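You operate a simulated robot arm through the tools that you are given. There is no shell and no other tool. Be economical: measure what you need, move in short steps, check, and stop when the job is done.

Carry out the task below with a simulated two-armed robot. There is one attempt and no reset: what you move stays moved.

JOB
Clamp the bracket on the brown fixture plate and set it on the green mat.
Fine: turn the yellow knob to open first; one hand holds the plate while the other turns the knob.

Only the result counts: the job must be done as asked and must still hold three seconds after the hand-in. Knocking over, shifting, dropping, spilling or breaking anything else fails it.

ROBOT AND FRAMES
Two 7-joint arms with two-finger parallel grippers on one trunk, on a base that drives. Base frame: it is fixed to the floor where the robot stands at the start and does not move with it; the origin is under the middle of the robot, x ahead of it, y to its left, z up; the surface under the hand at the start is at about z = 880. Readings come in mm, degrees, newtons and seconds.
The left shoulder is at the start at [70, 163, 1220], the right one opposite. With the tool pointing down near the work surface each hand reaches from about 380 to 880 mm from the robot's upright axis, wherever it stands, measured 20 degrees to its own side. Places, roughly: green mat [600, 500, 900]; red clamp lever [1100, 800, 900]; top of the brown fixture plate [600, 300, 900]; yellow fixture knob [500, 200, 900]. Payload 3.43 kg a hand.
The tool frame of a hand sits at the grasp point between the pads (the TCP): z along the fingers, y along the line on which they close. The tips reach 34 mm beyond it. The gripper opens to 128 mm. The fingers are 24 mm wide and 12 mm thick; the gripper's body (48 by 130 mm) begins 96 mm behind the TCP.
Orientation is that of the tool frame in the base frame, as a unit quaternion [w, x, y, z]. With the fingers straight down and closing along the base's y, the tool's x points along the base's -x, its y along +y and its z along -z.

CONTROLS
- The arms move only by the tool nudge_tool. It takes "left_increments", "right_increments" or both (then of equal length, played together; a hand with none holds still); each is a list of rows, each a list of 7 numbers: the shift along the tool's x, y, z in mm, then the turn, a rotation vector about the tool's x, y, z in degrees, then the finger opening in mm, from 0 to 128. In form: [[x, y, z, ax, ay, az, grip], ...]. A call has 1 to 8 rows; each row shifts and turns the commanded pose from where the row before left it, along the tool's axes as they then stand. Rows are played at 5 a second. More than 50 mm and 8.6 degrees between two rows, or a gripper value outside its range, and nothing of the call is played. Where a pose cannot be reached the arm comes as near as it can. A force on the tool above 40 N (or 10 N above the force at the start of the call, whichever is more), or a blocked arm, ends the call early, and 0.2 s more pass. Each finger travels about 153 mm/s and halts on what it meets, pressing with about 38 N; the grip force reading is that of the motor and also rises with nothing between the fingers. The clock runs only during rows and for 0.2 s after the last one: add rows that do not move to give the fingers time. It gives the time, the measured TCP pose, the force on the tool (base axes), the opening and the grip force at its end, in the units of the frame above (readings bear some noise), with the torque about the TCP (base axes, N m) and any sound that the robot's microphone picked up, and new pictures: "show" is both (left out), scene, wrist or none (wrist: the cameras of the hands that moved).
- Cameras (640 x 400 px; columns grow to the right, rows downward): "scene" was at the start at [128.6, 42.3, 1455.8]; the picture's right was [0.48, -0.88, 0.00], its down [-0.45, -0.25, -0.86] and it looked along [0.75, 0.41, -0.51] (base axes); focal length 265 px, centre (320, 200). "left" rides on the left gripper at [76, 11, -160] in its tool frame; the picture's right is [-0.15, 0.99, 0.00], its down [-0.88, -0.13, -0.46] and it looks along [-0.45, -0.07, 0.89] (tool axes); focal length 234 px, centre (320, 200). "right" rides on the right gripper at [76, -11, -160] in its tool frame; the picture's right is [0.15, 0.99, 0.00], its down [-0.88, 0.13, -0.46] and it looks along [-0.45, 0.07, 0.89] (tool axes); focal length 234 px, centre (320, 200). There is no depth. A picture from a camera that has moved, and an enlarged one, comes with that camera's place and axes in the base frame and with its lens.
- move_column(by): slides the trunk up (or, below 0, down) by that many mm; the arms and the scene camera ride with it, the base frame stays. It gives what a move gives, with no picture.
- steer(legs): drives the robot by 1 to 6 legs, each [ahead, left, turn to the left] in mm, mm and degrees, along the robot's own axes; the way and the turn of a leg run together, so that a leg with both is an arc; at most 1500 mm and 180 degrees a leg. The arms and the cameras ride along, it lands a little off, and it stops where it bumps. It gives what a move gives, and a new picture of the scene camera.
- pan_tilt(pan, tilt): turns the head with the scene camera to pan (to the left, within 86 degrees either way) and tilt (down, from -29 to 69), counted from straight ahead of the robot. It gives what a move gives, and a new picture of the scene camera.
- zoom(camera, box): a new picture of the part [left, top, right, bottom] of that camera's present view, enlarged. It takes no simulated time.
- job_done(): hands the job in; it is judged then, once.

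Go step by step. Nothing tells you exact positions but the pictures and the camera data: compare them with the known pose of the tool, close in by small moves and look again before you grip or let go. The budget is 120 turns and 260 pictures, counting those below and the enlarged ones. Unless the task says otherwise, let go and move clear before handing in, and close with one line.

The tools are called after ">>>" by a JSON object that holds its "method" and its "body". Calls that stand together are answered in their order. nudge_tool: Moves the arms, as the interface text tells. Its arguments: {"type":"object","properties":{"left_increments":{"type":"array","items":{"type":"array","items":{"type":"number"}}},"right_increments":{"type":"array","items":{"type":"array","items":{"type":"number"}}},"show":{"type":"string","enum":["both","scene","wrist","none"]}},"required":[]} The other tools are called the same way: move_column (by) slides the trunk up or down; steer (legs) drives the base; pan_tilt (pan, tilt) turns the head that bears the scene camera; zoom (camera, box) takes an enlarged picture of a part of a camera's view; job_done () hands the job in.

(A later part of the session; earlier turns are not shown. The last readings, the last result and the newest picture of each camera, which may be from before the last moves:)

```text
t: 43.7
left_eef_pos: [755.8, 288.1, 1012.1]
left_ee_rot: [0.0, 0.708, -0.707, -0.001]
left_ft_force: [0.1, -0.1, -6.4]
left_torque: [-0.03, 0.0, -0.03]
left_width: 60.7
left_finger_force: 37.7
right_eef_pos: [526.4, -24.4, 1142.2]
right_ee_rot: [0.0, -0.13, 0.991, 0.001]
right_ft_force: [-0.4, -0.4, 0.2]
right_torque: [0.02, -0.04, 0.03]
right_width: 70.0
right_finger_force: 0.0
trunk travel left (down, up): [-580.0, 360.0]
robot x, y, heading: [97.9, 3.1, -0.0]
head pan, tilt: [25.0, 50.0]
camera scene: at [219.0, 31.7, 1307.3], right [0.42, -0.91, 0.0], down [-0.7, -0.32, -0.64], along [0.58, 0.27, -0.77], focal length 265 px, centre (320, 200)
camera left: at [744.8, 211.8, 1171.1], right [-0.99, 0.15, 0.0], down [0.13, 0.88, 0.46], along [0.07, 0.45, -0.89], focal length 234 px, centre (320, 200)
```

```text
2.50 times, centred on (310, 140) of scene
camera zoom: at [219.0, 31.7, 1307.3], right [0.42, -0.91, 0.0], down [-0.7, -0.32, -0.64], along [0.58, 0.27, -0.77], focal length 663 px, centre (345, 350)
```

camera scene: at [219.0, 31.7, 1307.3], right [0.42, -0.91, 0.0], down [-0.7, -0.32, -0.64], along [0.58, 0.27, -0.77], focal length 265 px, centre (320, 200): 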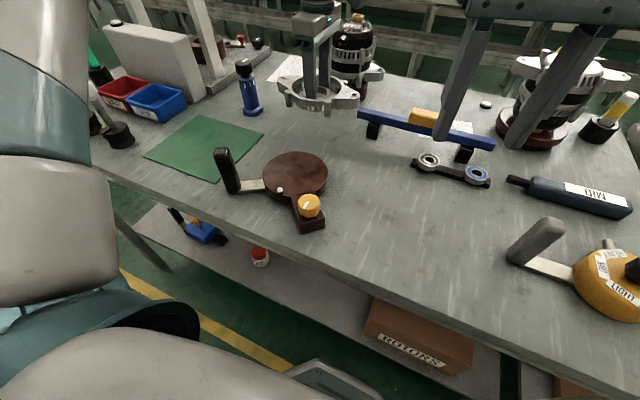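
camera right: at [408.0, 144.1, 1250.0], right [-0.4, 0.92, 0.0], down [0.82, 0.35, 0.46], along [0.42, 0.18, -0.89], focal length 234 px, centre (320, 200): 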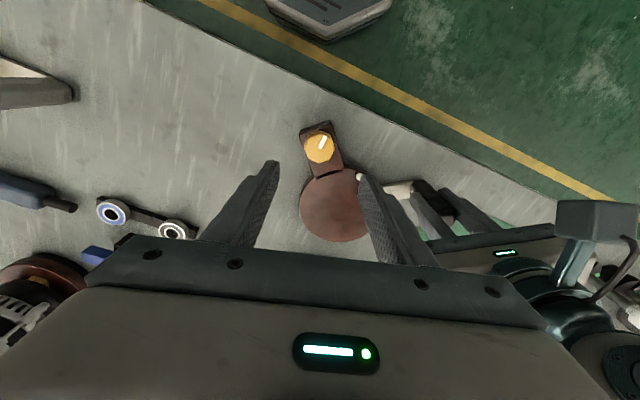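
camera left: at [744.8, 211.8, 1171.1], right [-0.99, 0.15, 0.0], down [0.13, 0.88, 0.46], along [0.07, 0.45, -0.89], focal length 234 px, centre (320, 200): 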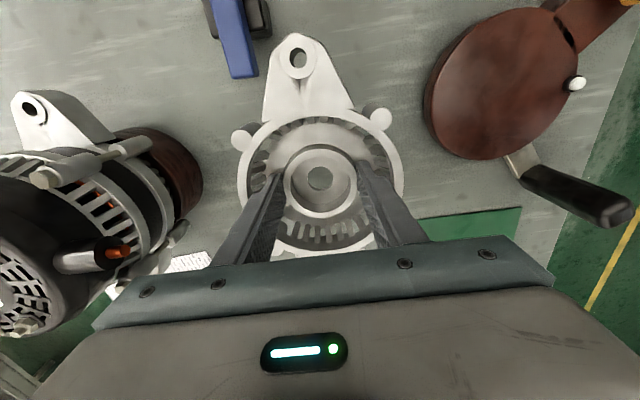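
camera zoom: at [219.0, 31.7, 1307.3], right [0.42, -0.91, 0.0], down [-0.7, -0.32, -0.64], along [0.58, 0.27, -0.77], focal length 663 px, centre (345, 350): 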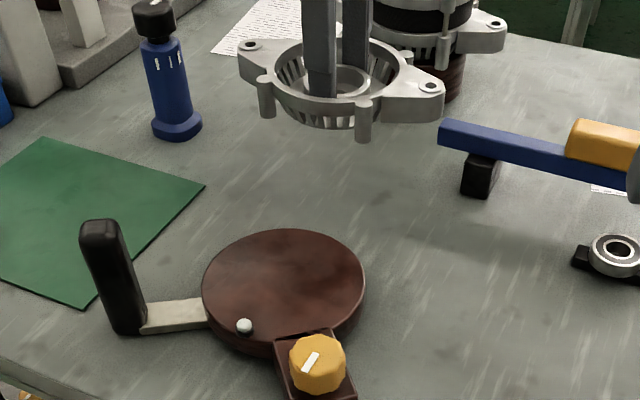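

Bracket is lifted (≈0.65 kg), level. Now I measure the disc centre precisely from the left wrist view.

>>> {"method": "zoom", "body": {"camera": "left", "box": [410, 0, 640, 180]}}

>>> {"method": "zoom", "body": {"camera": "scene", "box": [210, 135, 340, 240]}}

```text
2.22 times, centred on (525, 90) of left
camera zoom: at [744.8, 211.8, 1171.1], right [-0.99, 0.15, 0.0], down [0.13, 0.88, 0.46], along [0.07, 0.45, -0.89], focal length 520 px, centre (-136, 444)
```

zoom: 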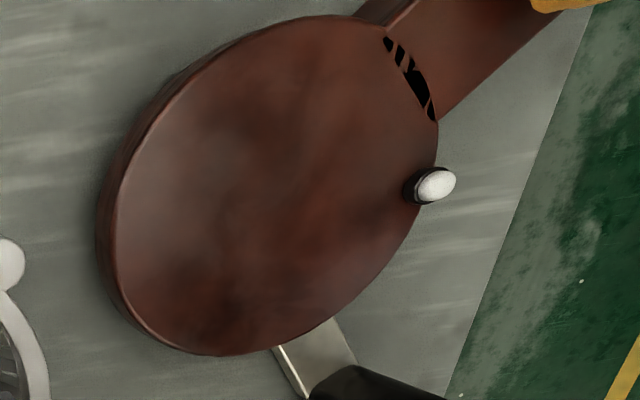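

```text
3.81 times, centred on (275, 188) of scene
camera zoom: at [219.0, 31.7, 1307.3], right [0.42, -0.91, 0.0], down [-0.7, -0.32, -0.64], along [0.58, 0.27, -0.77], focal length 1010 px, centre (491, 248)
```

zoom: 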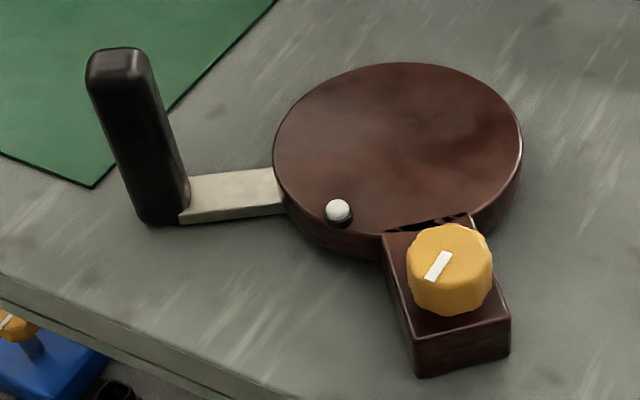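

Disc centre works out at ~[565,250.5], top z≈907, with the knob block flush. Carrying the bracket over it.

>>> {"method": "nudge_tool", "body": {"left_increments": [[7.5, 38, 0, 0, 0, 0, 40], [7.5, 38, 0, 0, 0, 0, 40], [7.5, 38, 0, 0, 0, 0, 40], [7.5, 38, 0, 0, 0, 0, 40], [7.6, 38.5, 0, 0, 0, 0, 40], [0, 0, 0, 0, 0, 0, 40]], "show": "both"}}

>>> {"method": "zoom", "body": {"camera": "scene", "box": [190, 90, 370, 240]}}

>>> {"method": "zoom", "body": {"camera": "left", "box": [210, 20, 440, 260]}}

```text
t: 45.1
left_eef_pos: [565.7, 251.9, 1009.8]
left_ee_rot: [0.0, -0.707, 0.707, 0.0]
left_ft_force: [0.2, -0.1, -6.2]
left_torque: [-0.03, 0.01, 0.01]
left_width: 60.5
left_finger_force: 38.0
right_eef_pos: [528.1, -23.6, 1142.8]
right_ee_rot: [-0.001, -0.131, 0.991, 0.0]
right_ft_force: [-0.3, 0.5, -0.5]
right_torque: [-0.01, 0.01, 0.02]
right_width: 70.0
right_finger_force: 0.0
trunk travel left (down, up): [-580.0, 360.0]
robot x, y, heading: [97.7, -1.0, -0.4]
head pan, tilt: [25.0, 50.0]
camera scene: at [219.4, 31.6, 1307.3], right [0.42, -0.91, 0.0], down [-0.7, -0.32, -0.64], along [0.58, 0.27, -0.77], focal length 265 px, centre (320, 200)
camera left: at [555.6, 175.8, 1170.2], right [-0.99, 0.15, 0.0], down [0.13, 0.88, 0.46], along [0.07, 0.45, -0.89], focal length 234 px, centre (320, 200)
```

scene: 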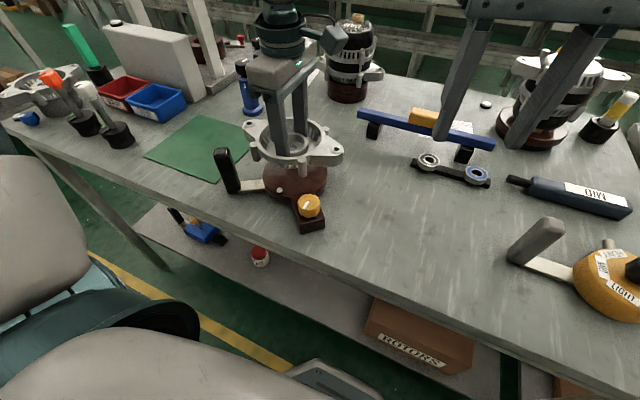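
left: 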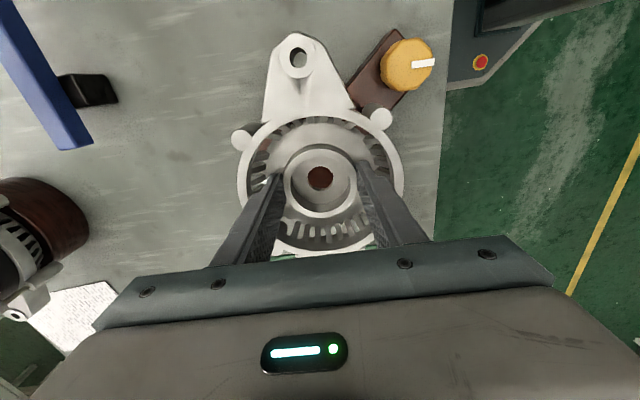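

```text
2.67 times, centred on (280, 165) of scene
camera zoom: at [219.4, 31.6, 1307.3], right [0.42, -0.91, 0.0], down [-0.7, -0.32, -0.64], along [0.58, 0.27, -0.77], focal length 707 px, centre (427, 293)
```

zoom: 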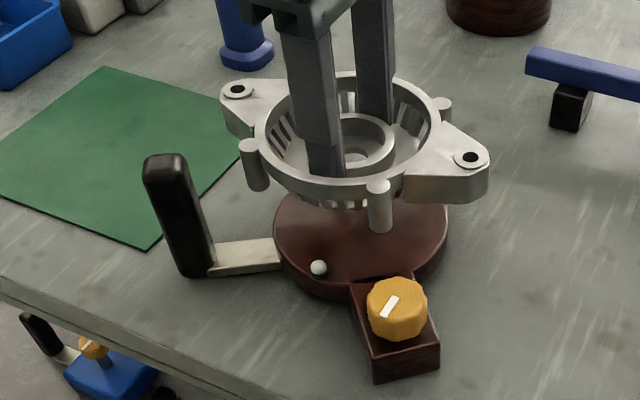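

```text
1.67 times, centred on (325, 140) of left
camera zoom: at [555.6, 175.8, 1170.2], right [-0.99, 0.15, 0.0], down [0.13, 0.88, 0.46], along [0.07, 0.45, -0.89], focal length 390 px, centre (312, 300)
```

zoom: 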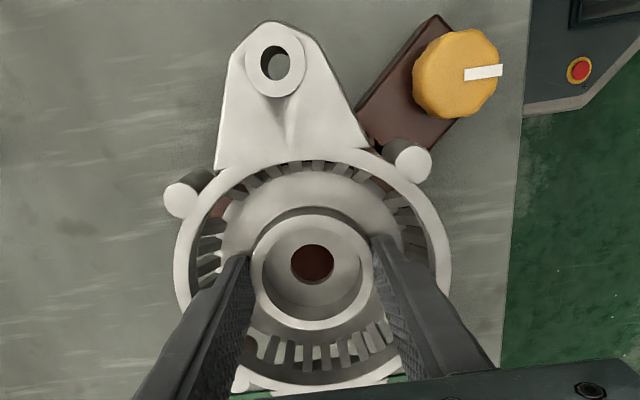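

Aligned above the disc. Lowering to just above the seat, then checking.

>>> {"method": "nudge_tool", "body": {"left_increments": [[1, 1, 25, 0, 0, 0, 40], [0, 0, 22, 0, 0, 0, 40], [0, 0, 0, 0, 0, 0, 40]], "show": "none"}}

>>> {"method": "zoom", "body": {"camera": "scene", "box": [210, 110, 350, 235]}}

>>> {"method": "zoom", "body": {"camera": "left", "box": [210, 20, 440, 260]}}

```text
t: 45.9
left_eef_pos: [564.8, 250.4, 963.8]
left_ee_rot: [0.0, -0.707, 0.708, 0.0]
left_ft_force: [0.3, -0.1, -6.3]
left_torque: [-0.03, 0.0, -0.02]
left_width: 60.7
left_finger_force: 38.2
right_eef_pos: [526.6, -24.9, 1142.9]
right_ee_rot: [0.0, -0.13, 0.992, 0.0]
right_ft_force: [0.3, 0.3, -0.6]
right_torque: [-0.01, 0.0, 0.0]
right_width: 70.2
right_finger_force: 0.1
trunk travel left (down, up): [-580.0, 360.0]
robot x, y, heading: [99.7, -3.1, -0.4]
head pan, tilt: [25.0, 50.0]
```

```text
3.20 times, centred on (280, 172) of scene
camera zoom: at [217.7, 31.4, 1307.5], right [0.42, -0.91, 0.0], down [-0.69, -0.32, -0.64], along [0.58, 0.27, -0.77], focal length 849 px, centre (448, 288)
```

zoom: 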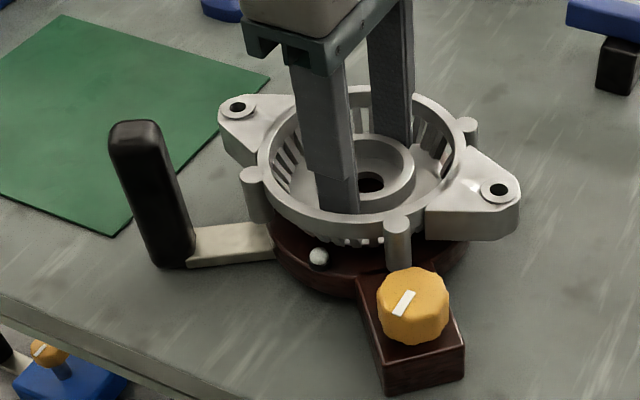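

```text
1.67 times, centred on (325, 140) of left
camera zoom: at [553.2, 173.7, 1123.4], right [-0.99, 0.15, 0.0], down [0.13, 0.88, 0.46], along [0.07, 0.45, -0.89], focal length 390 px, centre (312, 300)
```

zoom: 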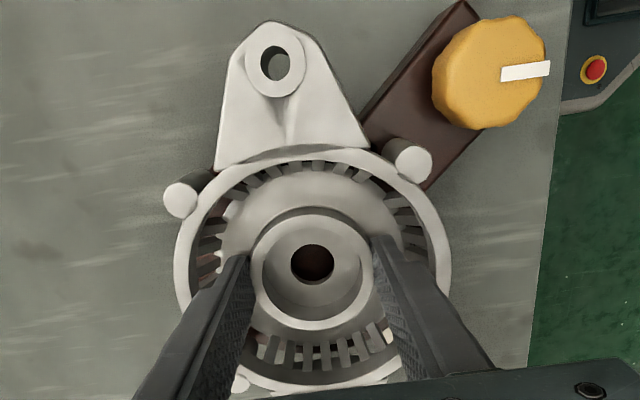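

Well aligned, posts clear of knob and handle. Lowering in small steps to seat on the disc.

>>> {"method": "nudge_tool", "body": {"left_increments": [[0, 0, 7, 0, 0, 0, 40], [0, 0, 4, 0, 0, 0, 40], [0, 0, 2, 0, 0, 0, 40], [0, 0, 2, 0, 0, 0, 40], [0, 0, 0, 0, 0, 0, 40]], "show": "none"}}

>>> {"method": "zoom", "body": {"camera": "scene", "box": [210, 110, 350, 235]}}

```text
t: 46.6
left_eef_pos: [563.9, 250.3, 955.9]
left_ee_rot: [-0.005, 0.707, -0.707, 0.003]
left_ft_force: [-3.6, 3.0, 24.3]
left_torque: [-0.39, 1.89, -0.21]
left_width: 60.7
left_finger_force: 38.4
right_eef_pos: [524.7, -25.3, 1143.7]
right_ee_rot: [0.002, -0.131, 0.991, 0.0]
right_ft_force: [-0.4, -0.6, 0.6]
right_torque: [0.0, -0.02, -0.02]
right_width: 70.0
right_finger_force: 0.1
trunk travel left (down, up): [-580.0, 360.0]
robot x, y, heading: [96.6, 4.0, 0.1]
head pan, tilt: [25.0, 50.0]
stopped in row 3 (left hand): the force on the tool passed its limit at 46 N (the readings are from after the stop); the commanded pose is now the measured one
```

```text
3.20 times, centred on (280, 172) of scene
camera zoom: at [215.9, 31.2, 1307.9], right [0.42, -0.91, 0.0], down [-0.69, -0.32, -0.64], along [0.58, 0.27, -0.77], focal length 849 px, centre (448, 288)
```

zoom: 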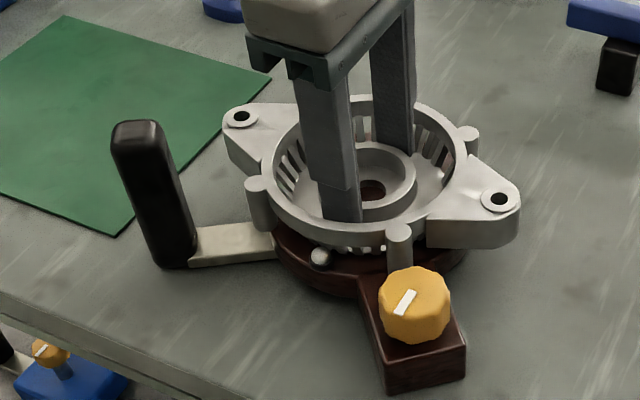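

Contact came at TCP z=956, i.e. bracket bottom ~915. I need to see whether the posts are really on the disc or something is in the way.

>>> {"method": "zoom", "body": {"camera": "scene", "box": [255, 140, 325, 200]}}

>>> {"method": "zoom", "body": {"camera": "left", "box": [230, 60, 410, 260]}}

```text
6.67 times, centred on (290, 170) of scene
camera zoom: at [215.9, 31.2, 1307.9], right [0.42, -0.91, 0.0], down [-0.69, -0.32, -0.64], along [0.58, 0.27, -0.77], focal length 1768 px, centre (520, 400)
```

zoom: 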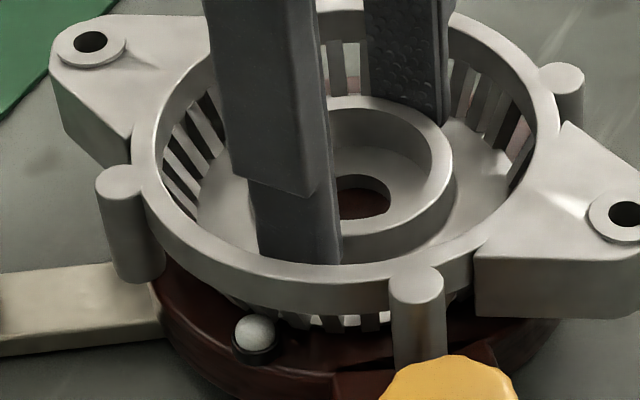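

```text
2.00 times, centred on (320, 160) of left
camera zoom: at [551.8, 173.4, 1115.9], right [-0.99, 0.15, -0.01], down [0.13, 0.88, 0.46], along [0.07, 0.45, -0.89], focal length 468 px, centre (320, 280)
```

zoom: 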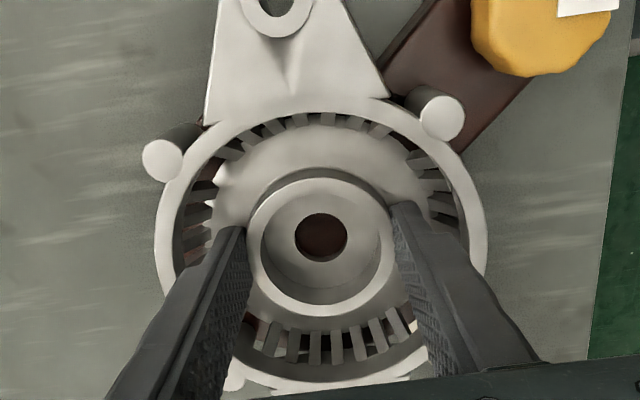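

The dome sits right by the bowl's lower edge; I test whether it blocks by lifting 4 mm, shifting +x 5 mm and lowering again.

>>> {"method": "nudge_tool", "body": {"left_increments": [[0, 0, -5, 0, 0, 0, 40], [0, -5, 0, 0, 0, 0, 40], [0, 0, 3, 0, 0, 0, 40], [0, 0, 2, 0, 0, 0, 40], [0, 0, 1.5, 0, 0, 0, 40], [0, 0, 1.5, 0, 0, 0, 40], [0, 0, 1.5, 0, 0, 0, 40], [0, 0, 0, 0, 0, 0, 40]], "show": "none"}}

>>> {"method": "zoom", "body": {"camera": "scene", "box": [255, 140, 325, 200]}}

```text
t: 48.0
left_eef_pos: [570.9, 249.0, 957.0]
left_ee_rot: [0.005, -0.707, 0.707, -0.004]
left_ft_force: [-5.3, 3.1, 20.6]
left_torque: [-0.14, 1.84, -0.16]
left_width: 60.4
left_finger_force: 38.4
right_eef_pos: [524.1, -23.7, 1143.3]
right_ee_rot: [0.0, -0.131, 0.991, 0.0]
right_ft_force: [-0.5, 0.5, 0.1]
right_torque: [0.02, -0.01, 0.0]
right_width: 70.0
right_finger_force: 0.0
trunk travel left (down, up): [-580.0, 360.0]
robot x, y, heading: [99.2, 2.4, -0.1]
head pan, tilt: [25.0, 50.0]
stopped in row 6 (left hand): the force on the tool passed its limit at 44 N (the readings are from after the stop); the commanded pose is now the measured one
```

```text
6.67 times, centred on (290, 170) of scene
camera zoom: at [216.0, 31.2, 1307.7], right [0.42, -0.91, 0.0], down [-0.69, -0.32, -0.64], along [0.58, 0.27, -0.77], focal length 1768 px, centre (520, 400)
```

zoom: 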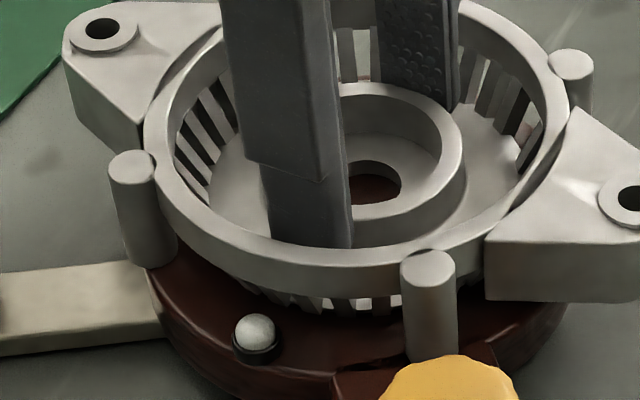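

Contact height is unchanged with the dome clear, so z≈956 is the actual disc surface (top ≈ 914). I recentre to [564,249] and set it down lightly, then release.

>>> {"method": "nudge_tool", "body": {"left_increments": [[0, 0, -4, 0, 0, 0, 40], [0, 7, 0, 0, 0, 0, 40], [0, 0, 2, 0, 0, 0, 40], [0, 0, 1, 0, 0, 0, 40], [0, 0, 1, 0, 0, 0, 40], [0, 0, 0, 0, 0, 0, 40]], "show": "none"}}

>>> {"method": "zoom", "body": {"camera": "scene", "box": [235, 120, 335, 210]}}

```text
t: 49.4
left_eef_pos: [565.9, 251.3, 957.6]
left_ee_rot: [-0.006, 0.707, -0.707, 0.005]
left_ft_force: [1.7, 7.6, 30.1]
left_torque: [-0.11, 2.05, -0.37]
left_width: 60.7
left_finger_force: 38.2
right_eef_pos: [525.1, -25.6, 1143.4]
right_ee_rot: [0.002, -0.131, 0.991, 0.0]
right_ft_force: [-0.6, 0.4, -0.2]
right_torque: [0.0, 0.02, -0.03]
right_width: 69.9
right_finger_force: 0.0
trunk travel left (down, up): [-580.0, 360.0]
robot x, y, heading: [95.9, -0.8, 0.1]
head pan, tilt: [25.0, 50.0]
```

```text
4.44 times, centred on (285, 165) of scene
camera zoom: at [216.2, 31.5, 1308.1], right [0.42, -0.91, 0.0], down [-0.69, -0.32, -0.64], along [0.58, 0.27, -0.77], focal length 1179 px, centre (476, 356)
```

zoom: 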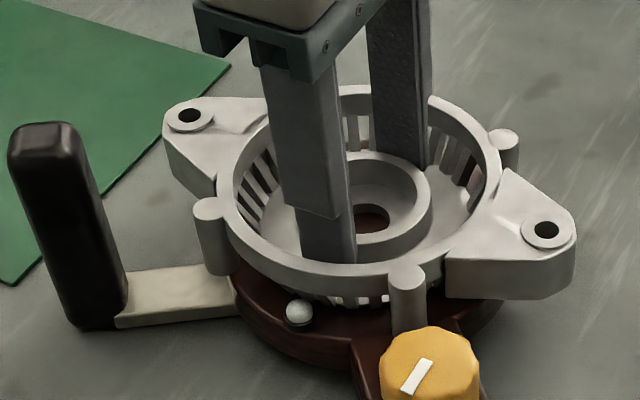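

Seated with light preload. Relieving slightly, opening and withdrawing the left hand straight up to inspect.

>>> {"method": "nudge_tool", "body": {"left_increments": [[0, 0, -2, 0, 0, 0, 40], [0, 0, 0, 0, 0, 0, 40], [0, 0, 0, 0, 0, 0, 66], [0, 0, 0, 0, 0, 0, 72], [0, 0, 0, 0, 0, 0, 72]], "show": "none"}}

>>> {"method": "nudge_tool", "body": {"left_increments": [[0, 0, -30, 0, 0, 0, 72], [0, 0, -45, 0, 0, 0, 72], [0, 0, -45, 0, 0, 0, 72], [0, 0, 0, 0, 0, 0, 72]], "show": "both"}}

>>> {"method": "zoom", "body": {"camera": "scene", "box": [235, 120, 335, 210]}}

>>> {"method": "zoom", "body": {"camera": "left", "box": [210, 50, 430, 250]}}

```text
t: 50.6
left_eef_pos: [565.0, 249.0, 955.4]
left_ee_rot: [0.005, -0.706, 0.708, -0.004]
left_ft_force: [3.0, -1.8, 6.0]
left_torque: [-0.06, 0.14, 0.07]
left_width: 69.8
left_finger_force: 0.1
right_eef_pos: [526.2, -24.8, 1141.9]
right_ee_rot: [0.0, -0.131, 0.991, -0.001]
right_ft_force: [0.5, 0.3, 0.5]
right_torque: [0.0, 0.0, 0.04]
right_width: 70.1
right_finger_force: 0.1
trunk travel left (down, up): [-580.0, 360.0]
robot x, y, heading: [95.6, 0.7, -0.1]
head pan, tilt: [25.0, 50.0]
```

```text
t: 51.6
left_eef_pos: [564.9, 248.5, 1076.0]
left_ee_rot: [0.005, -0.706, 0.708, -0.004]
left_ft_force: [-0.1, -1.0, 0.2]
left_torque: [-0.03, 0.02, -0.04]
left_width: 71.9
left_finger_force: 0.1
right_eef_pos: [526.5, -24.1, 1141.2]
right_ee_rot: [-0.001, -0.131, 0.991, 0.0]
right_ft_force: [-0.3, 0.0, 0.0]
right_torque: [-0.05, 0.05, -0.02]
right_width: 69.9
right_finger_force: 0.0
trunk travel left (down, up): [-580.0, 360.0]
robot x, y, heading: [100.0, -1.0, -0.1]
head pan, tilt: [25.0, 50.0]
camera scene: at [218.7, 31.7, 1307.4], right [0.42, -0.91, 0.0], down [-0.69, -0.32, -0.64], along [0.58, 0.27, -0.77], focal length 265 px, centre (320, 200)
camera left: at [552.0, 173.2, 1236.2], right [-0.99, 0.15, -0.01], down [0.13, 0.88, 0.46], along [0.08, 0.45, -0.89], focal length 234 px, centre (320, 200)
```

scene: 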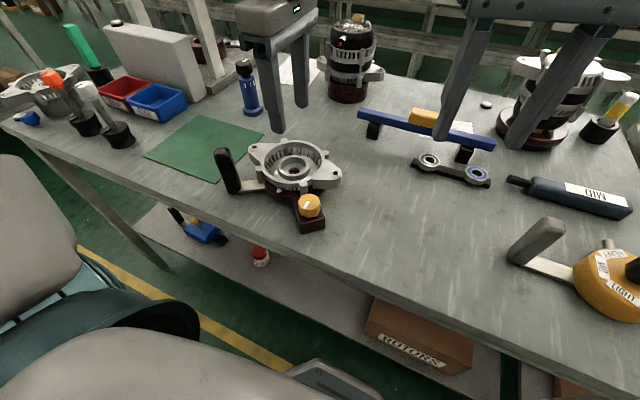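
left: 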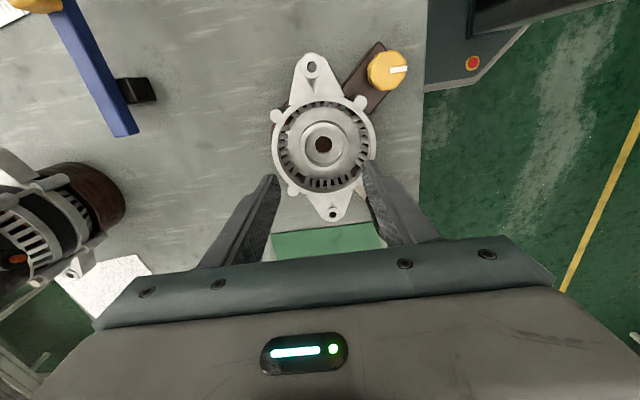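

```text
4.44 times, centred on (285, 165) of scene
camera zoom: at [218.7, 31.7, 1307.4], right [0.42, -0.91, 0.0], down [-0.69, -0.32, -0.64], along [0.58, 0.27, -0.77], focal length 1179 px, centre (476, 356)
```

zoom: 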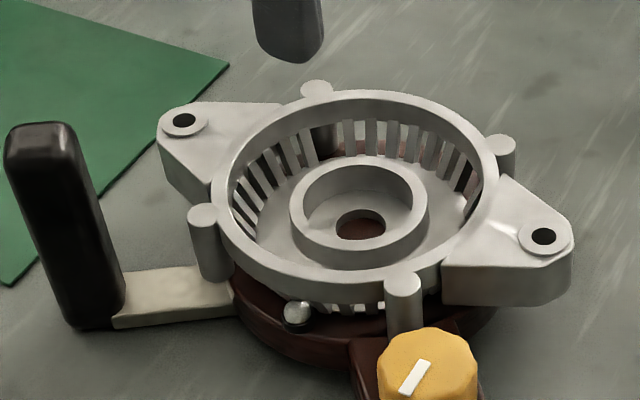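

```text
2.00 times, centred on (320, 150) of left
camera zoom: at [552.0, 173.2, 1236.2], right [-0.99, 0.15, -0.01], down [0.13, 0.88, 0.46], along [0.08, 0.45, -0.89], focal length 468 px, centre (320, 300)
```

zoom: 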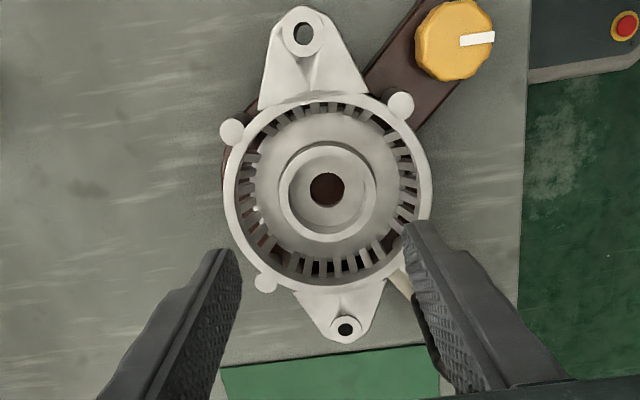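

The bracket sits level and centred (~[563,250]) on the disc. I restore the earlier robot stance (trunk up 120, back 100 mm), which worked for handle and knob.

>>> {"method": "move_column", "body": {"by": 120}}

>>> {"method": "steer", "body": {"legs": [[-98, 0, 0]]}}

```text
t: 53.1
left_eef_pos: [563.4, 248.4, 1196.1]
left_ee_rot: [-0.004, 0.707, -0.707, 0.004]
left_ft_force: [0.6, -0.6, -0.4]
left_torque: [0.0, 0.02, -0.04]
left_width: 71.8
left_finger_force: 0.0
right_eef_pos: [526.6, -24.4, 1261.0]
right_ee_rot: [0.0, -0.131, 0.991, 0.0]
right_ft_force: [0.4, -0.4, -0.5]
right_torque: [-0.03, -0.01, -0.01]
right_width: 70.2
right_finger_force: 0.0
trunk travel left (down, up): [-700.0, 240.0]
robot x, y, heading: [100.5, -5.4, 0.2]
head pan, tilt: [25.0, 50.0]
```

```text
t: 54.2
left_eef_pos: [467.1, 250.1, 1196.1]
left_ee_rot: [0.004, -0.706, 0.708, -0.002]
left_ft_force: [-1.1, 0.3, 0.2]
left_torque: [0.01, 0.01, -0.05]
left_width: 71.7
left_finger_force: 0.1
right_eef_pos: [428.9, -24.6, 1261.0]
right_ee_rot: [-0.001, -0.13, 0.992, 0.0]
right_ft_force: [-0.5, 0.4, -0.8]
right_torque: [-0.02, 0.01, 0.03]
right_width: 70.0
right_finger_force: 0.1
trunk travel left (down, up): [-700.0, 240.0]
robot x, y, heading: [2.2, 2.3, 0.2]
head pan, tilt: [25.0, 50.0]
camera scene: at [120.8, 31.6, 1427.3], right [0.42, -0.91, 0.0], down [-0.7, -0.32, -0.64], along [0.58, 0.27, -0.77], focal length 265 px, centre (320, 200)
```

scene: 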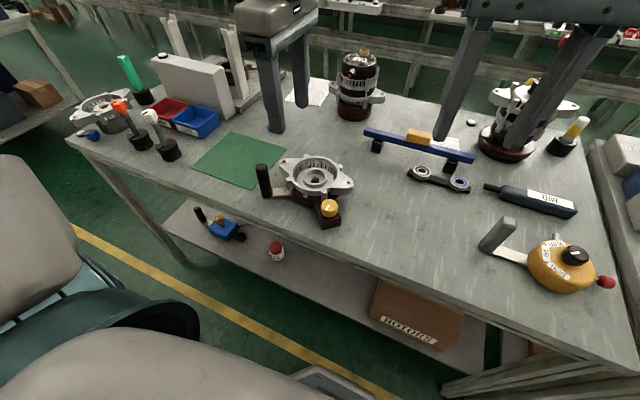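

Back in stance. Moving the left hand over the handle and the right hand over the knob, then rotating both to their grips.

>>> {"method": "nudge_tool", "body": {"left_increments": [[-27, -5, 25, 0, 0, 0, 72], [-27, -5, 25, 0, 0, 0, 72], [-27, -5, 25, 0, 0, 0, 72], [-26, -4.5, 25, 0, 0, 0, 72], [0, 0, 0, 0, 0, 0, 72], [0, 0, 0, 0, 0, 0, 72], [0, 0, 0, 0, 0, 0, 72]], "right_increments": [[-14.2, 25.9, 27, 0, 0, 0, 70], [-14.2, 25.9, 27, 0, 0, 0, 70], [-14.2, 25.9, 27, 0, 0, 0, 70], [-14.2, 25.9, 27, 0, 0, 0, 70], [-14.2, 25.9, 27, 0, 0, 0, 70], [-14.2, 25.9, 27, 0, 0, 0, 70], [-14.2, 25.9, 27, 0, 0, 0, 70]], "show": "none"}}

>>> {"method": "nudge_tool", "body": {"left_increments": [[0, 0, 0, 0, 0, 8, 72], [0, 0, 0, 0, 0, 8, 72], [0, 0, 0, 0, 0, 8, 72], [0, 0, 0, 0, 0, 8, 72], [0, 0, 0, 0, 0, 8, 72], [0, 0, 0, 0, 0, 8, 72], [0, 0, 0, 0, 0, 8, 72], [0, 0, 0, 0, 0, 0, 72]], "right_increments": [[0, 0, 0, 0, 0, -8, 70], [0, 0, 0, 0, 0, -8, 70], [0, 0, 0, 0, 0, -8, 70], [0, 0, 0, 0, 0, -8, 70], [0, 0, 0, 0, 0, -8, 70], [0, 0, 0, 0, 0, -8, 70], [0, 0, 0, 0, 0, -8, 70], [0, 0, 0, 0, 0, -8, 70]], "show": "both"}}

```text
t: 55.8
left_eef_pos: [486.9, 356.0, 1096.1]
left_ee_rot: [0.003, -0.706, 0.708, -0.004]
left_ft_force: [0.6, -0.7, 0.5]
left_torque: [0.0, -0.01, 0.02]
left_width: 72.0
left_finger_force: 0.1
right_eef_pos: [478.1, 178.4, 1072.2]
right_ee_rot: [0.0, -0.13, 0.992, 0.0]
right_ft_force: [0.3, 0.1, -1.0]
right_torque: [0.02, 0.03, 0.0]
right_width: 70.0
right_finger_force: 0.0
trunk travel left (down, up): [-700.0, 240.0]
robot x, y, heading: [0.9, 4.5, -0.1]
head pan, tilt: [25.0, 50.0]
```

```text
t: 57.6
left_eef_pos: [487.2, 355.2, 1097.6]
left_ee_rot: [0.006, -0.291, 0.957, 0.0]
left_ft_force: [0.0, -0.6, -0.3]
left_torque: [0.04, 0.01, -0.01]
left_width: 71.9
left_finger_force: 0.0
right_eef_pos: [476.7, 176.0, 1072.7]
right_ee_rot: [0.0, -0.637, 0.771, 0.001]
right_ft_force: [0.0, -0.5, -0.1]
right_torque: [0.02, -0.01, 0.03]
right_width: 70.2
right_finger_force: 0.1
trunk travel left (down, up): [-700.0, 240.0]
robot x, y, heading: [-1.2, 3.4, 0.2]
head pan, tilt: [25.0, 50.0]
camera scene: at [119.7, 31.4, 1427.5], right [0.42, -0.91, 0.0], down [-0.69, -0.32, -0.64], along [0.58, 0.27, -0.77], focal length 265 px, centre (320, 200)
camera right: at [474.8, 99.0, 1234.5], right [-1.0, 0.04, 0.0], down [0.04, 0.89, 0.46], along [0.02, 0.46, -0.89], focal length 234 px, centre (320, 200)
camera left: at [416.0, 322.6, 1255.7], right [-0.43, 0.9, 0.0], down [0.8, 0.38, 0.47], along [0.42, 0.2, -0.88], focal length 234 px, centre (320, 200)
```

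scene: 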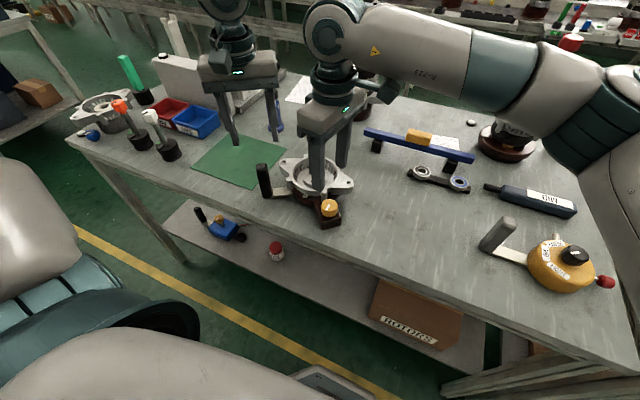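
right: 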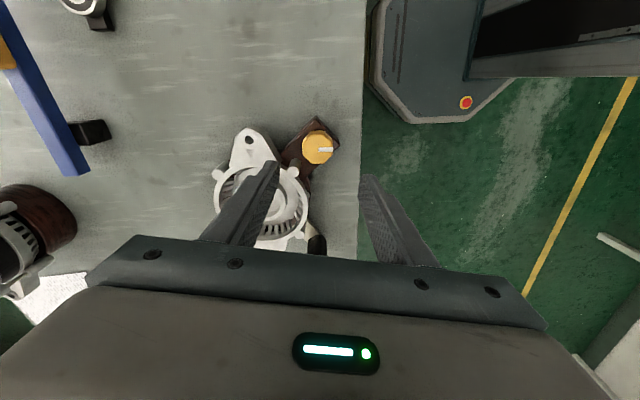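
left: 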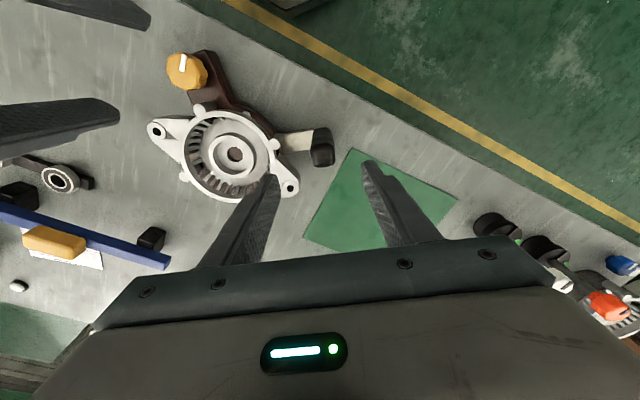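

Both hands are aligned. Left descends with a narrower opening (clear of the bracket) and grips the handle.

>>> {"method": "nudge_tool", "body": {"left_increments": [[0, 2.2, 45, 0, 0, 0, 52], [0, 0, 45, 0, 0, 0, 52], [0, 0, 0, 0, 0, 0, 52]], "show": "wrist"}}

>>> {"method": "zoom", "body": {"camera": "left", "box": [220, 80, 420, 260]}}

```text
t: 58.4
left_eef_pos: [486.3, 358.1, 1006.7]
left_ee_rot: [0.007, -0.292, 0.956, -0.001]
left_ft_force: [0.2, -1.5, 0.9]
left_torque: [0.04, -0.03, 0.0]
left_width: 52.1
left_finger_force: 0.1
right_eef_pos: [476.9, 176.6, 1073.9]
right_ee_rot: [0.0, -0.636, 0.772, 0.0]
right_ft_force: [0.4, -1.1, 0.4]
right_torque: [0.01, 0.01, 0.0]
right_width: 69.9
right_finger_force: 0.0
trunk travel left (down, up): [-700.0, 240.0]
robot x, y, heading: [-0.4, -1.9, -0.1]
head pan, tilt: [25.0, 50.0]
camera left: at [415.0, 324.4, 1166.3], right [-0.43, 0.9, 0.0], down [0.8, 0.38, 0.47], along [0.42, 0.2, -0.88], focal length 234 px, centre (320, 200)
```

left: 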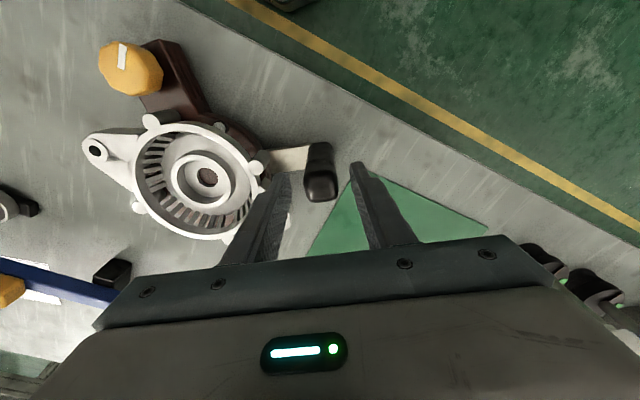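

```text
2.22 times, centred on (320, 170) of left
camera zoom: at [415.0, 324.4, 1166.3], right [-0.43, 0.9, 0.0], down [0.8, 0.38, 0.47], along [0.42, 0.2, -0.88], focal length 520 px, centre (320, 267)
```

zoom: 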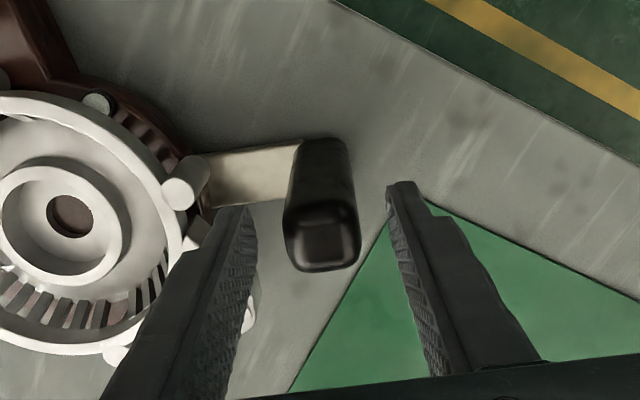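

Handle is well centred between the fingers; lowering to z≈960 and gripping, while the right hand lowers onto the knob.

>>> {"method": "nudge_tool", "body": {"left_increments": [[0, 0, 30, 0, 0, 0, 52], [0, 0, 17, 0, 0, 0, 52], [0, 0, 0, 0, 0, 0, 10], [0, 0, 0, 0, 0, 0, 10], [0, 0, 0, 0, 0, 0, 10]], "right_increments": [[0, 0, 40, 0, 0, 0, 60], [0, 0, 35, 0, 0, 0, 60], [0, 0, 0, 0, 0, 0, 60], [0, 0, 0, 0, 0, 0, 60], [0, 0, 0, 0, 0, 0, 60]], "show": "wrist"}}

>>> {"method": "zoom", "body": {"camera": "right", "box": [220, 80, 420, 260]}}

```text
t: 59.6
left_eef_pos: [487.4, 357.4, 958.8]
left_ee_rot: [0.005, -0.293, 0.956, 0.0]
left_ft_force: [1.2, 0.5, -0.2]
left_torque: [1.42, 0.74, -0.01]
left_width: 29.8
left_finger_force: 38.1
right_eef_pos: [477.8, 175.9, 998.6]
right_ee_rot: [-0.001, -0.636, 0.772, 0.0]
right_ft_force: [-0.5, 0.0, -0.1]
right_torque: [-0.01, 0.01, 0.02]
right_width: 60.1
right_finger_force: 0.2
trunk travel left (down, up): [-700.0, 240.0]
robot x, y, heading: [-1.7, -2.7, -0.2]
head pan, tilt: [25.0, 50.0]
camera right: at [475.0, 99.2, 1158.9], right [-1.0, 0.05, 0.0], down [0.04, 0.89, 0.46], along [0.02, 0.46, -0.89], focal length 234 px, centre (320, 200)
camera left: at [416.9, 325.4, 1118.0], right [-0.43, 0.9, 0.0], down [0.8, 0.38, 0.46], along [0.42, 0.2, -0.89], focal length 234 px, centre (320, 200)
```

right: 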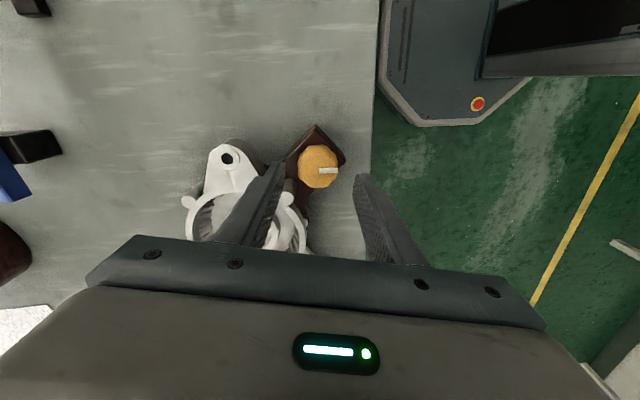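
left: 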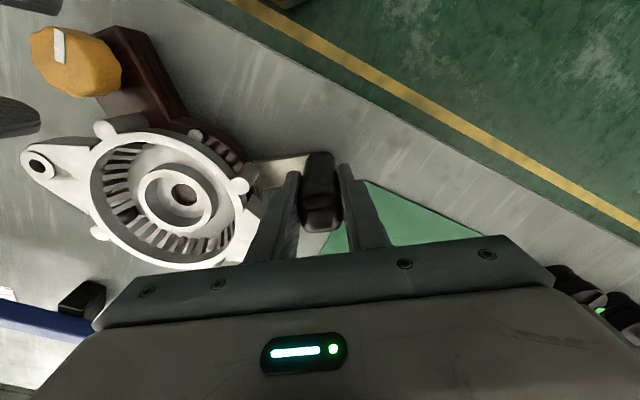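

```text
2.22 times, centred on (320, 170) of right
camera zoom: at [475.0, 99.2, 1158.9], right [-1.0, 0.05, 0.0], down [0.04, 0.89, 0.46], along [0.02, 0.46, -0.89], focal length 520 px, centre (320, 267)
```

zoom: 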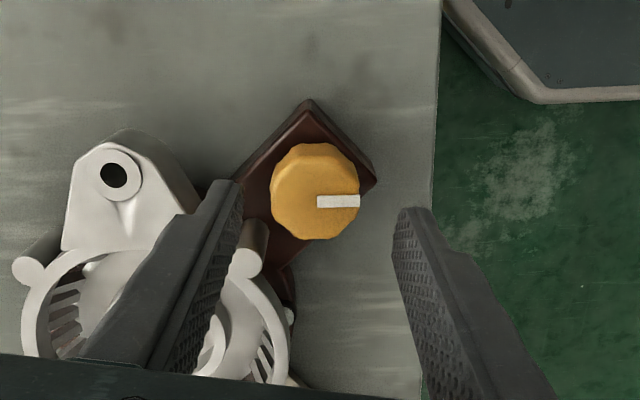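

Knob is centred. Lowering the right hand the last 45 mm and gripping it.

>>> {"method": "nudge_tool", "body": {"right_increments": [[0, -1, 25, 0, 0, 0, 56], [0, 0, 20, 0, 0, 0, 56], [0, 0, 0, 0, 0, 0, 20], [0, 0, 0, 0, 0, 0, 20], [0, 0, 0, 0, 0, 0, 20]], "show": "none"}}

>>> {"method": "zoom", "body": {"camera": "right", "box": [220, 80, 420, 260]}}

```text
t: 60.8
left_eef_pos: [486.8, 357.9, 958.1]
left_ee_rot: [0.004, -0.292, 0.956, 0.0]
left_ft_force: [-2.1, 3.0, -5.8]
left_torque: [1.57, 0.53, -0.45]
left_width: 29.9
left_finger_force: 37.6
right_eef_pos: [479.5, 176.1, 953.8]
right_ee_rot: [0.0, -0.636, 0.772, 0.001]
right_ft_force: [3.2, -2.4, 5.0]
right_torque: [0.19, -0.23, 0.02]
right_width: 38.6
right_finger_force: 38.0
trunk travel left (down, up): [-700.0, 240.0]
robot x, y, heading: [1.3, -1.5, -0.1]
head pan, tilt: [25.0, 50.0]
```

```text
2.22 times, centred on (320, 170) of right
camera zoom: at [476.5, 99.5, 1113.8], right [-1.0, 0.05, 0.0], down [0.04, 0.89, 0.46], along [0.02, 0.46, -0.89], focal length 520 px, centre (320, 267)
```

zoom: 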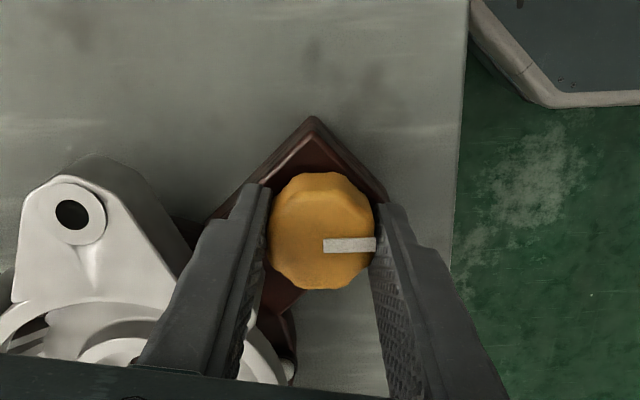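

Knob gripped, bracket untouched. Turning clockwise now to clamp.

>>> {"method": "nudge_tool", "body": {"right_increments": [[0, 0, 0, 0, 0, 8, 20], [0, 0, 0, 0, 0, 8, 20], [0, 0, 0, 0, 0, 8, 20], [0, 0, 0, 0, 0, 8, 20], [0, 0, 0, 0, 0, 8, 20], [0, 0, 0, 0, 0, 0, 20]], "show": "wrist"}}

>>> {"method": "zoom", "body": {"camera": "scene", "box": [240, 120, 380, 230]}}

```text
t: 62.2
left_eef_pos: [488.7, 358.7, 958.5]
left_ee_rot: [0.005, -0.291, 0.957, 0.0]
left_ft_force: [-6.3, 1.5, -4.4]
left_torque: [1.13, 1.01, -1.03]
left_width: 30.1
left_finger_force: 37.6
right_eef_pos: [478.8, 177.1, 952.5]
right_ee_rot: [-0.001, -0.333, 0.943, 0.0]
right_ft_force: [6.2, -1.9, 0.1]
right_torque: [0.06, -0.25, 0.01]
right_width: 38.2
right_finger_force: 37.6
trunk travel left (down, up): [-700.0, 240.0]
robot x, y, heading: [-0.5, 0.2, -0.3]
head pan, tilt: [25.0, 50.0]
camera right: at [427.9, 119.6, 1113.9], right [-0.73, 0.68, 0.0], down [0.6, 0.65, 0.45], along [0.31, 0.33, -0.89], focal length 234 px, centre (320, 200)
```

right: 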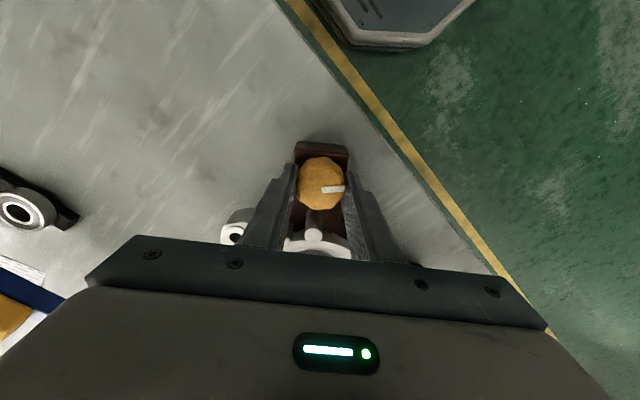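

```text
3.64 times, centred on (310, 175) of scene
camera zoom: at [120.9, 32.1, 1427.3], right [0.42, -0.91, 0.0], down [-0.7, -0.32, -0.64], along [0.58, 0.27, -0.77], focal length 964 px, centre (356, 291)
```

zoom: 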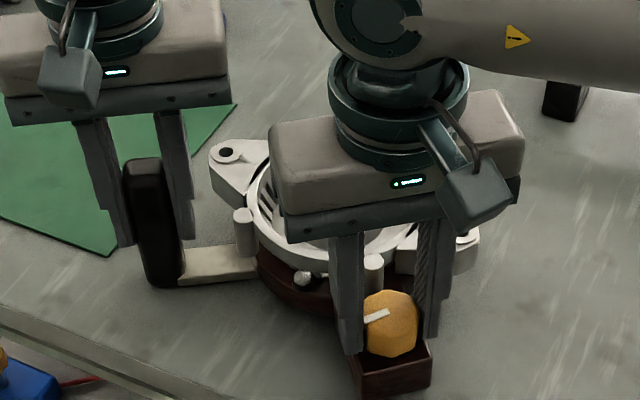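

Knob turned 40° smoothly. Continuing clockwise toward the closed stop.

>>> {"method": "nudge_tool", "body": {"right_increments": [[0, 0, 0, 0, 0, 8, 20], [0, 0, 0, 0, 0, 8, 20], [0, 0, 0, 0, 0, 8, 20], [0, 0, 0, 0, 0, 8, 20], [0, 0, 0, 0, 0, 8, 20], [0, 0, 0, 0, 0, 0, 20]], "show": "wrist"}}

>>> {"method": "zoom", "body": {"camera": "scene", "box": [240, 120, 380, 230]}}

```text
t: 63.6
left_eef_pos: [486.9, 359.1, 958.5]
left_ee_rot: [0.005, -0.293, 0.956, 0.0]
left_ft_force: [-3.1, 13.5, -4.7]
left_torque: [1.28, 0.56, -0.7]
left_width: 30.0
left_finger_force: 38.6
right_eef_pos: [479.6, 177.0, 953.4]
right_ee_rot: [0.0, 0.01, 1.0, 0.0]
right_ft_force: [3.2, -13.6, 0.2]
right_torque: [-0.04, 0.06, 0.0]
right_width: 38.2
right_finger_force: 38.5
trunk travel left (down, up): [-700.0, 240.0]
robot x, y, heading: [-0.0, 0.5, -0.1]
head pan, tilt: [25.0, 50.0]
camera right: at [404.1, 165.9, 1113.9], right [-0.13, 0.99, 0.0], down [0.88, 0.11, 0.45], along [0.45, 0.06, -0.89], focal length 234 px, centre (320, 200)
```

right: 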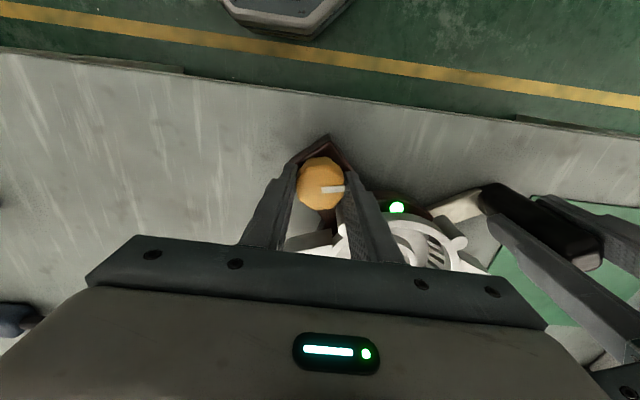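

```text
3.64 times, centred on (310, 175) of scene
camera zoom: at [120.9, 32.1, 1427.3], right [0.42, -0.91, 0.0], down [-0.7, -0.32, -0.64], along [0.58, 0.27, -0.77], focal length 964 px, centre (356, 291)
```

zoom: 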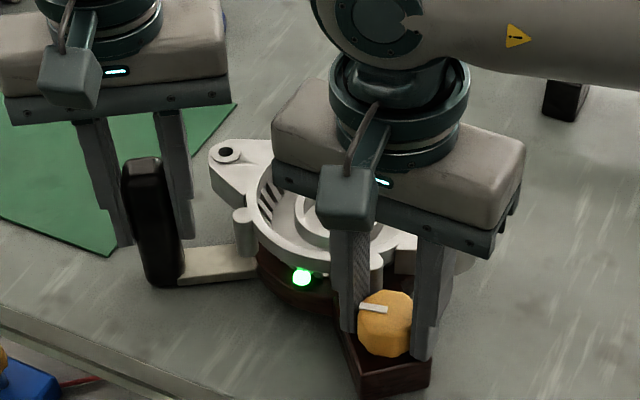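

The lamp turned green — clamped. A few more degrees to firm it up, then I'll test a small two-handed lift.

>>> {"method": "nudge_tool", "body": {"right_increments": [[0, 0, 0, 0, 0, 4, 20], [0, 0, 0, 0, 0, 4, 20], [0, 0, 0, 0, 0, 0, 20]], "show": "wrist"}}

```text
t: 64.4
left_eef_pos: [488.1, 358.2, 959.2]
left_ee_rot: [0.006, -0.291, 0.957, 0.0]
left_ft_force: [-0.6, 24.4, -3.3]
left_torque: [1.22, 0.22, -1.04]
left_width: 30.3
left_finger_force: 38.0
right_eef_pos: [478.1, 175.5, 952.8]
right_ee_rot: [-0.001, 0.078, 0.997, -0.002]
right_ft_force: [0.5, -23.6, -0.2]
right_torque: [-0.16, 0.17, 0.79]
right_width: 38.0
right_finger_force: 37.7
trunk travel left (down, up): [-700.0, 240.0]
robot x, y, heading: [-0.5, 0.4, -0.1]
head pan, tilt: [25.0, 50.0]
camera right: at [403.2, 176.6, 1113.8], right [0.01, 1.0, 0.0], down [0.89, -0.01, 0.45], along [0.45, -0.01, -0.89], focal length 234 px, centre (320, 200)
```

right: 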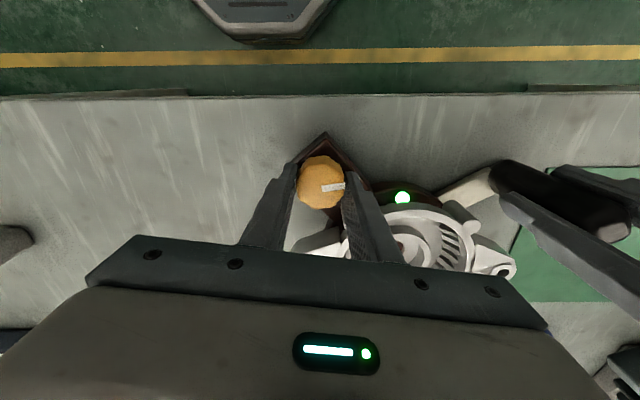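

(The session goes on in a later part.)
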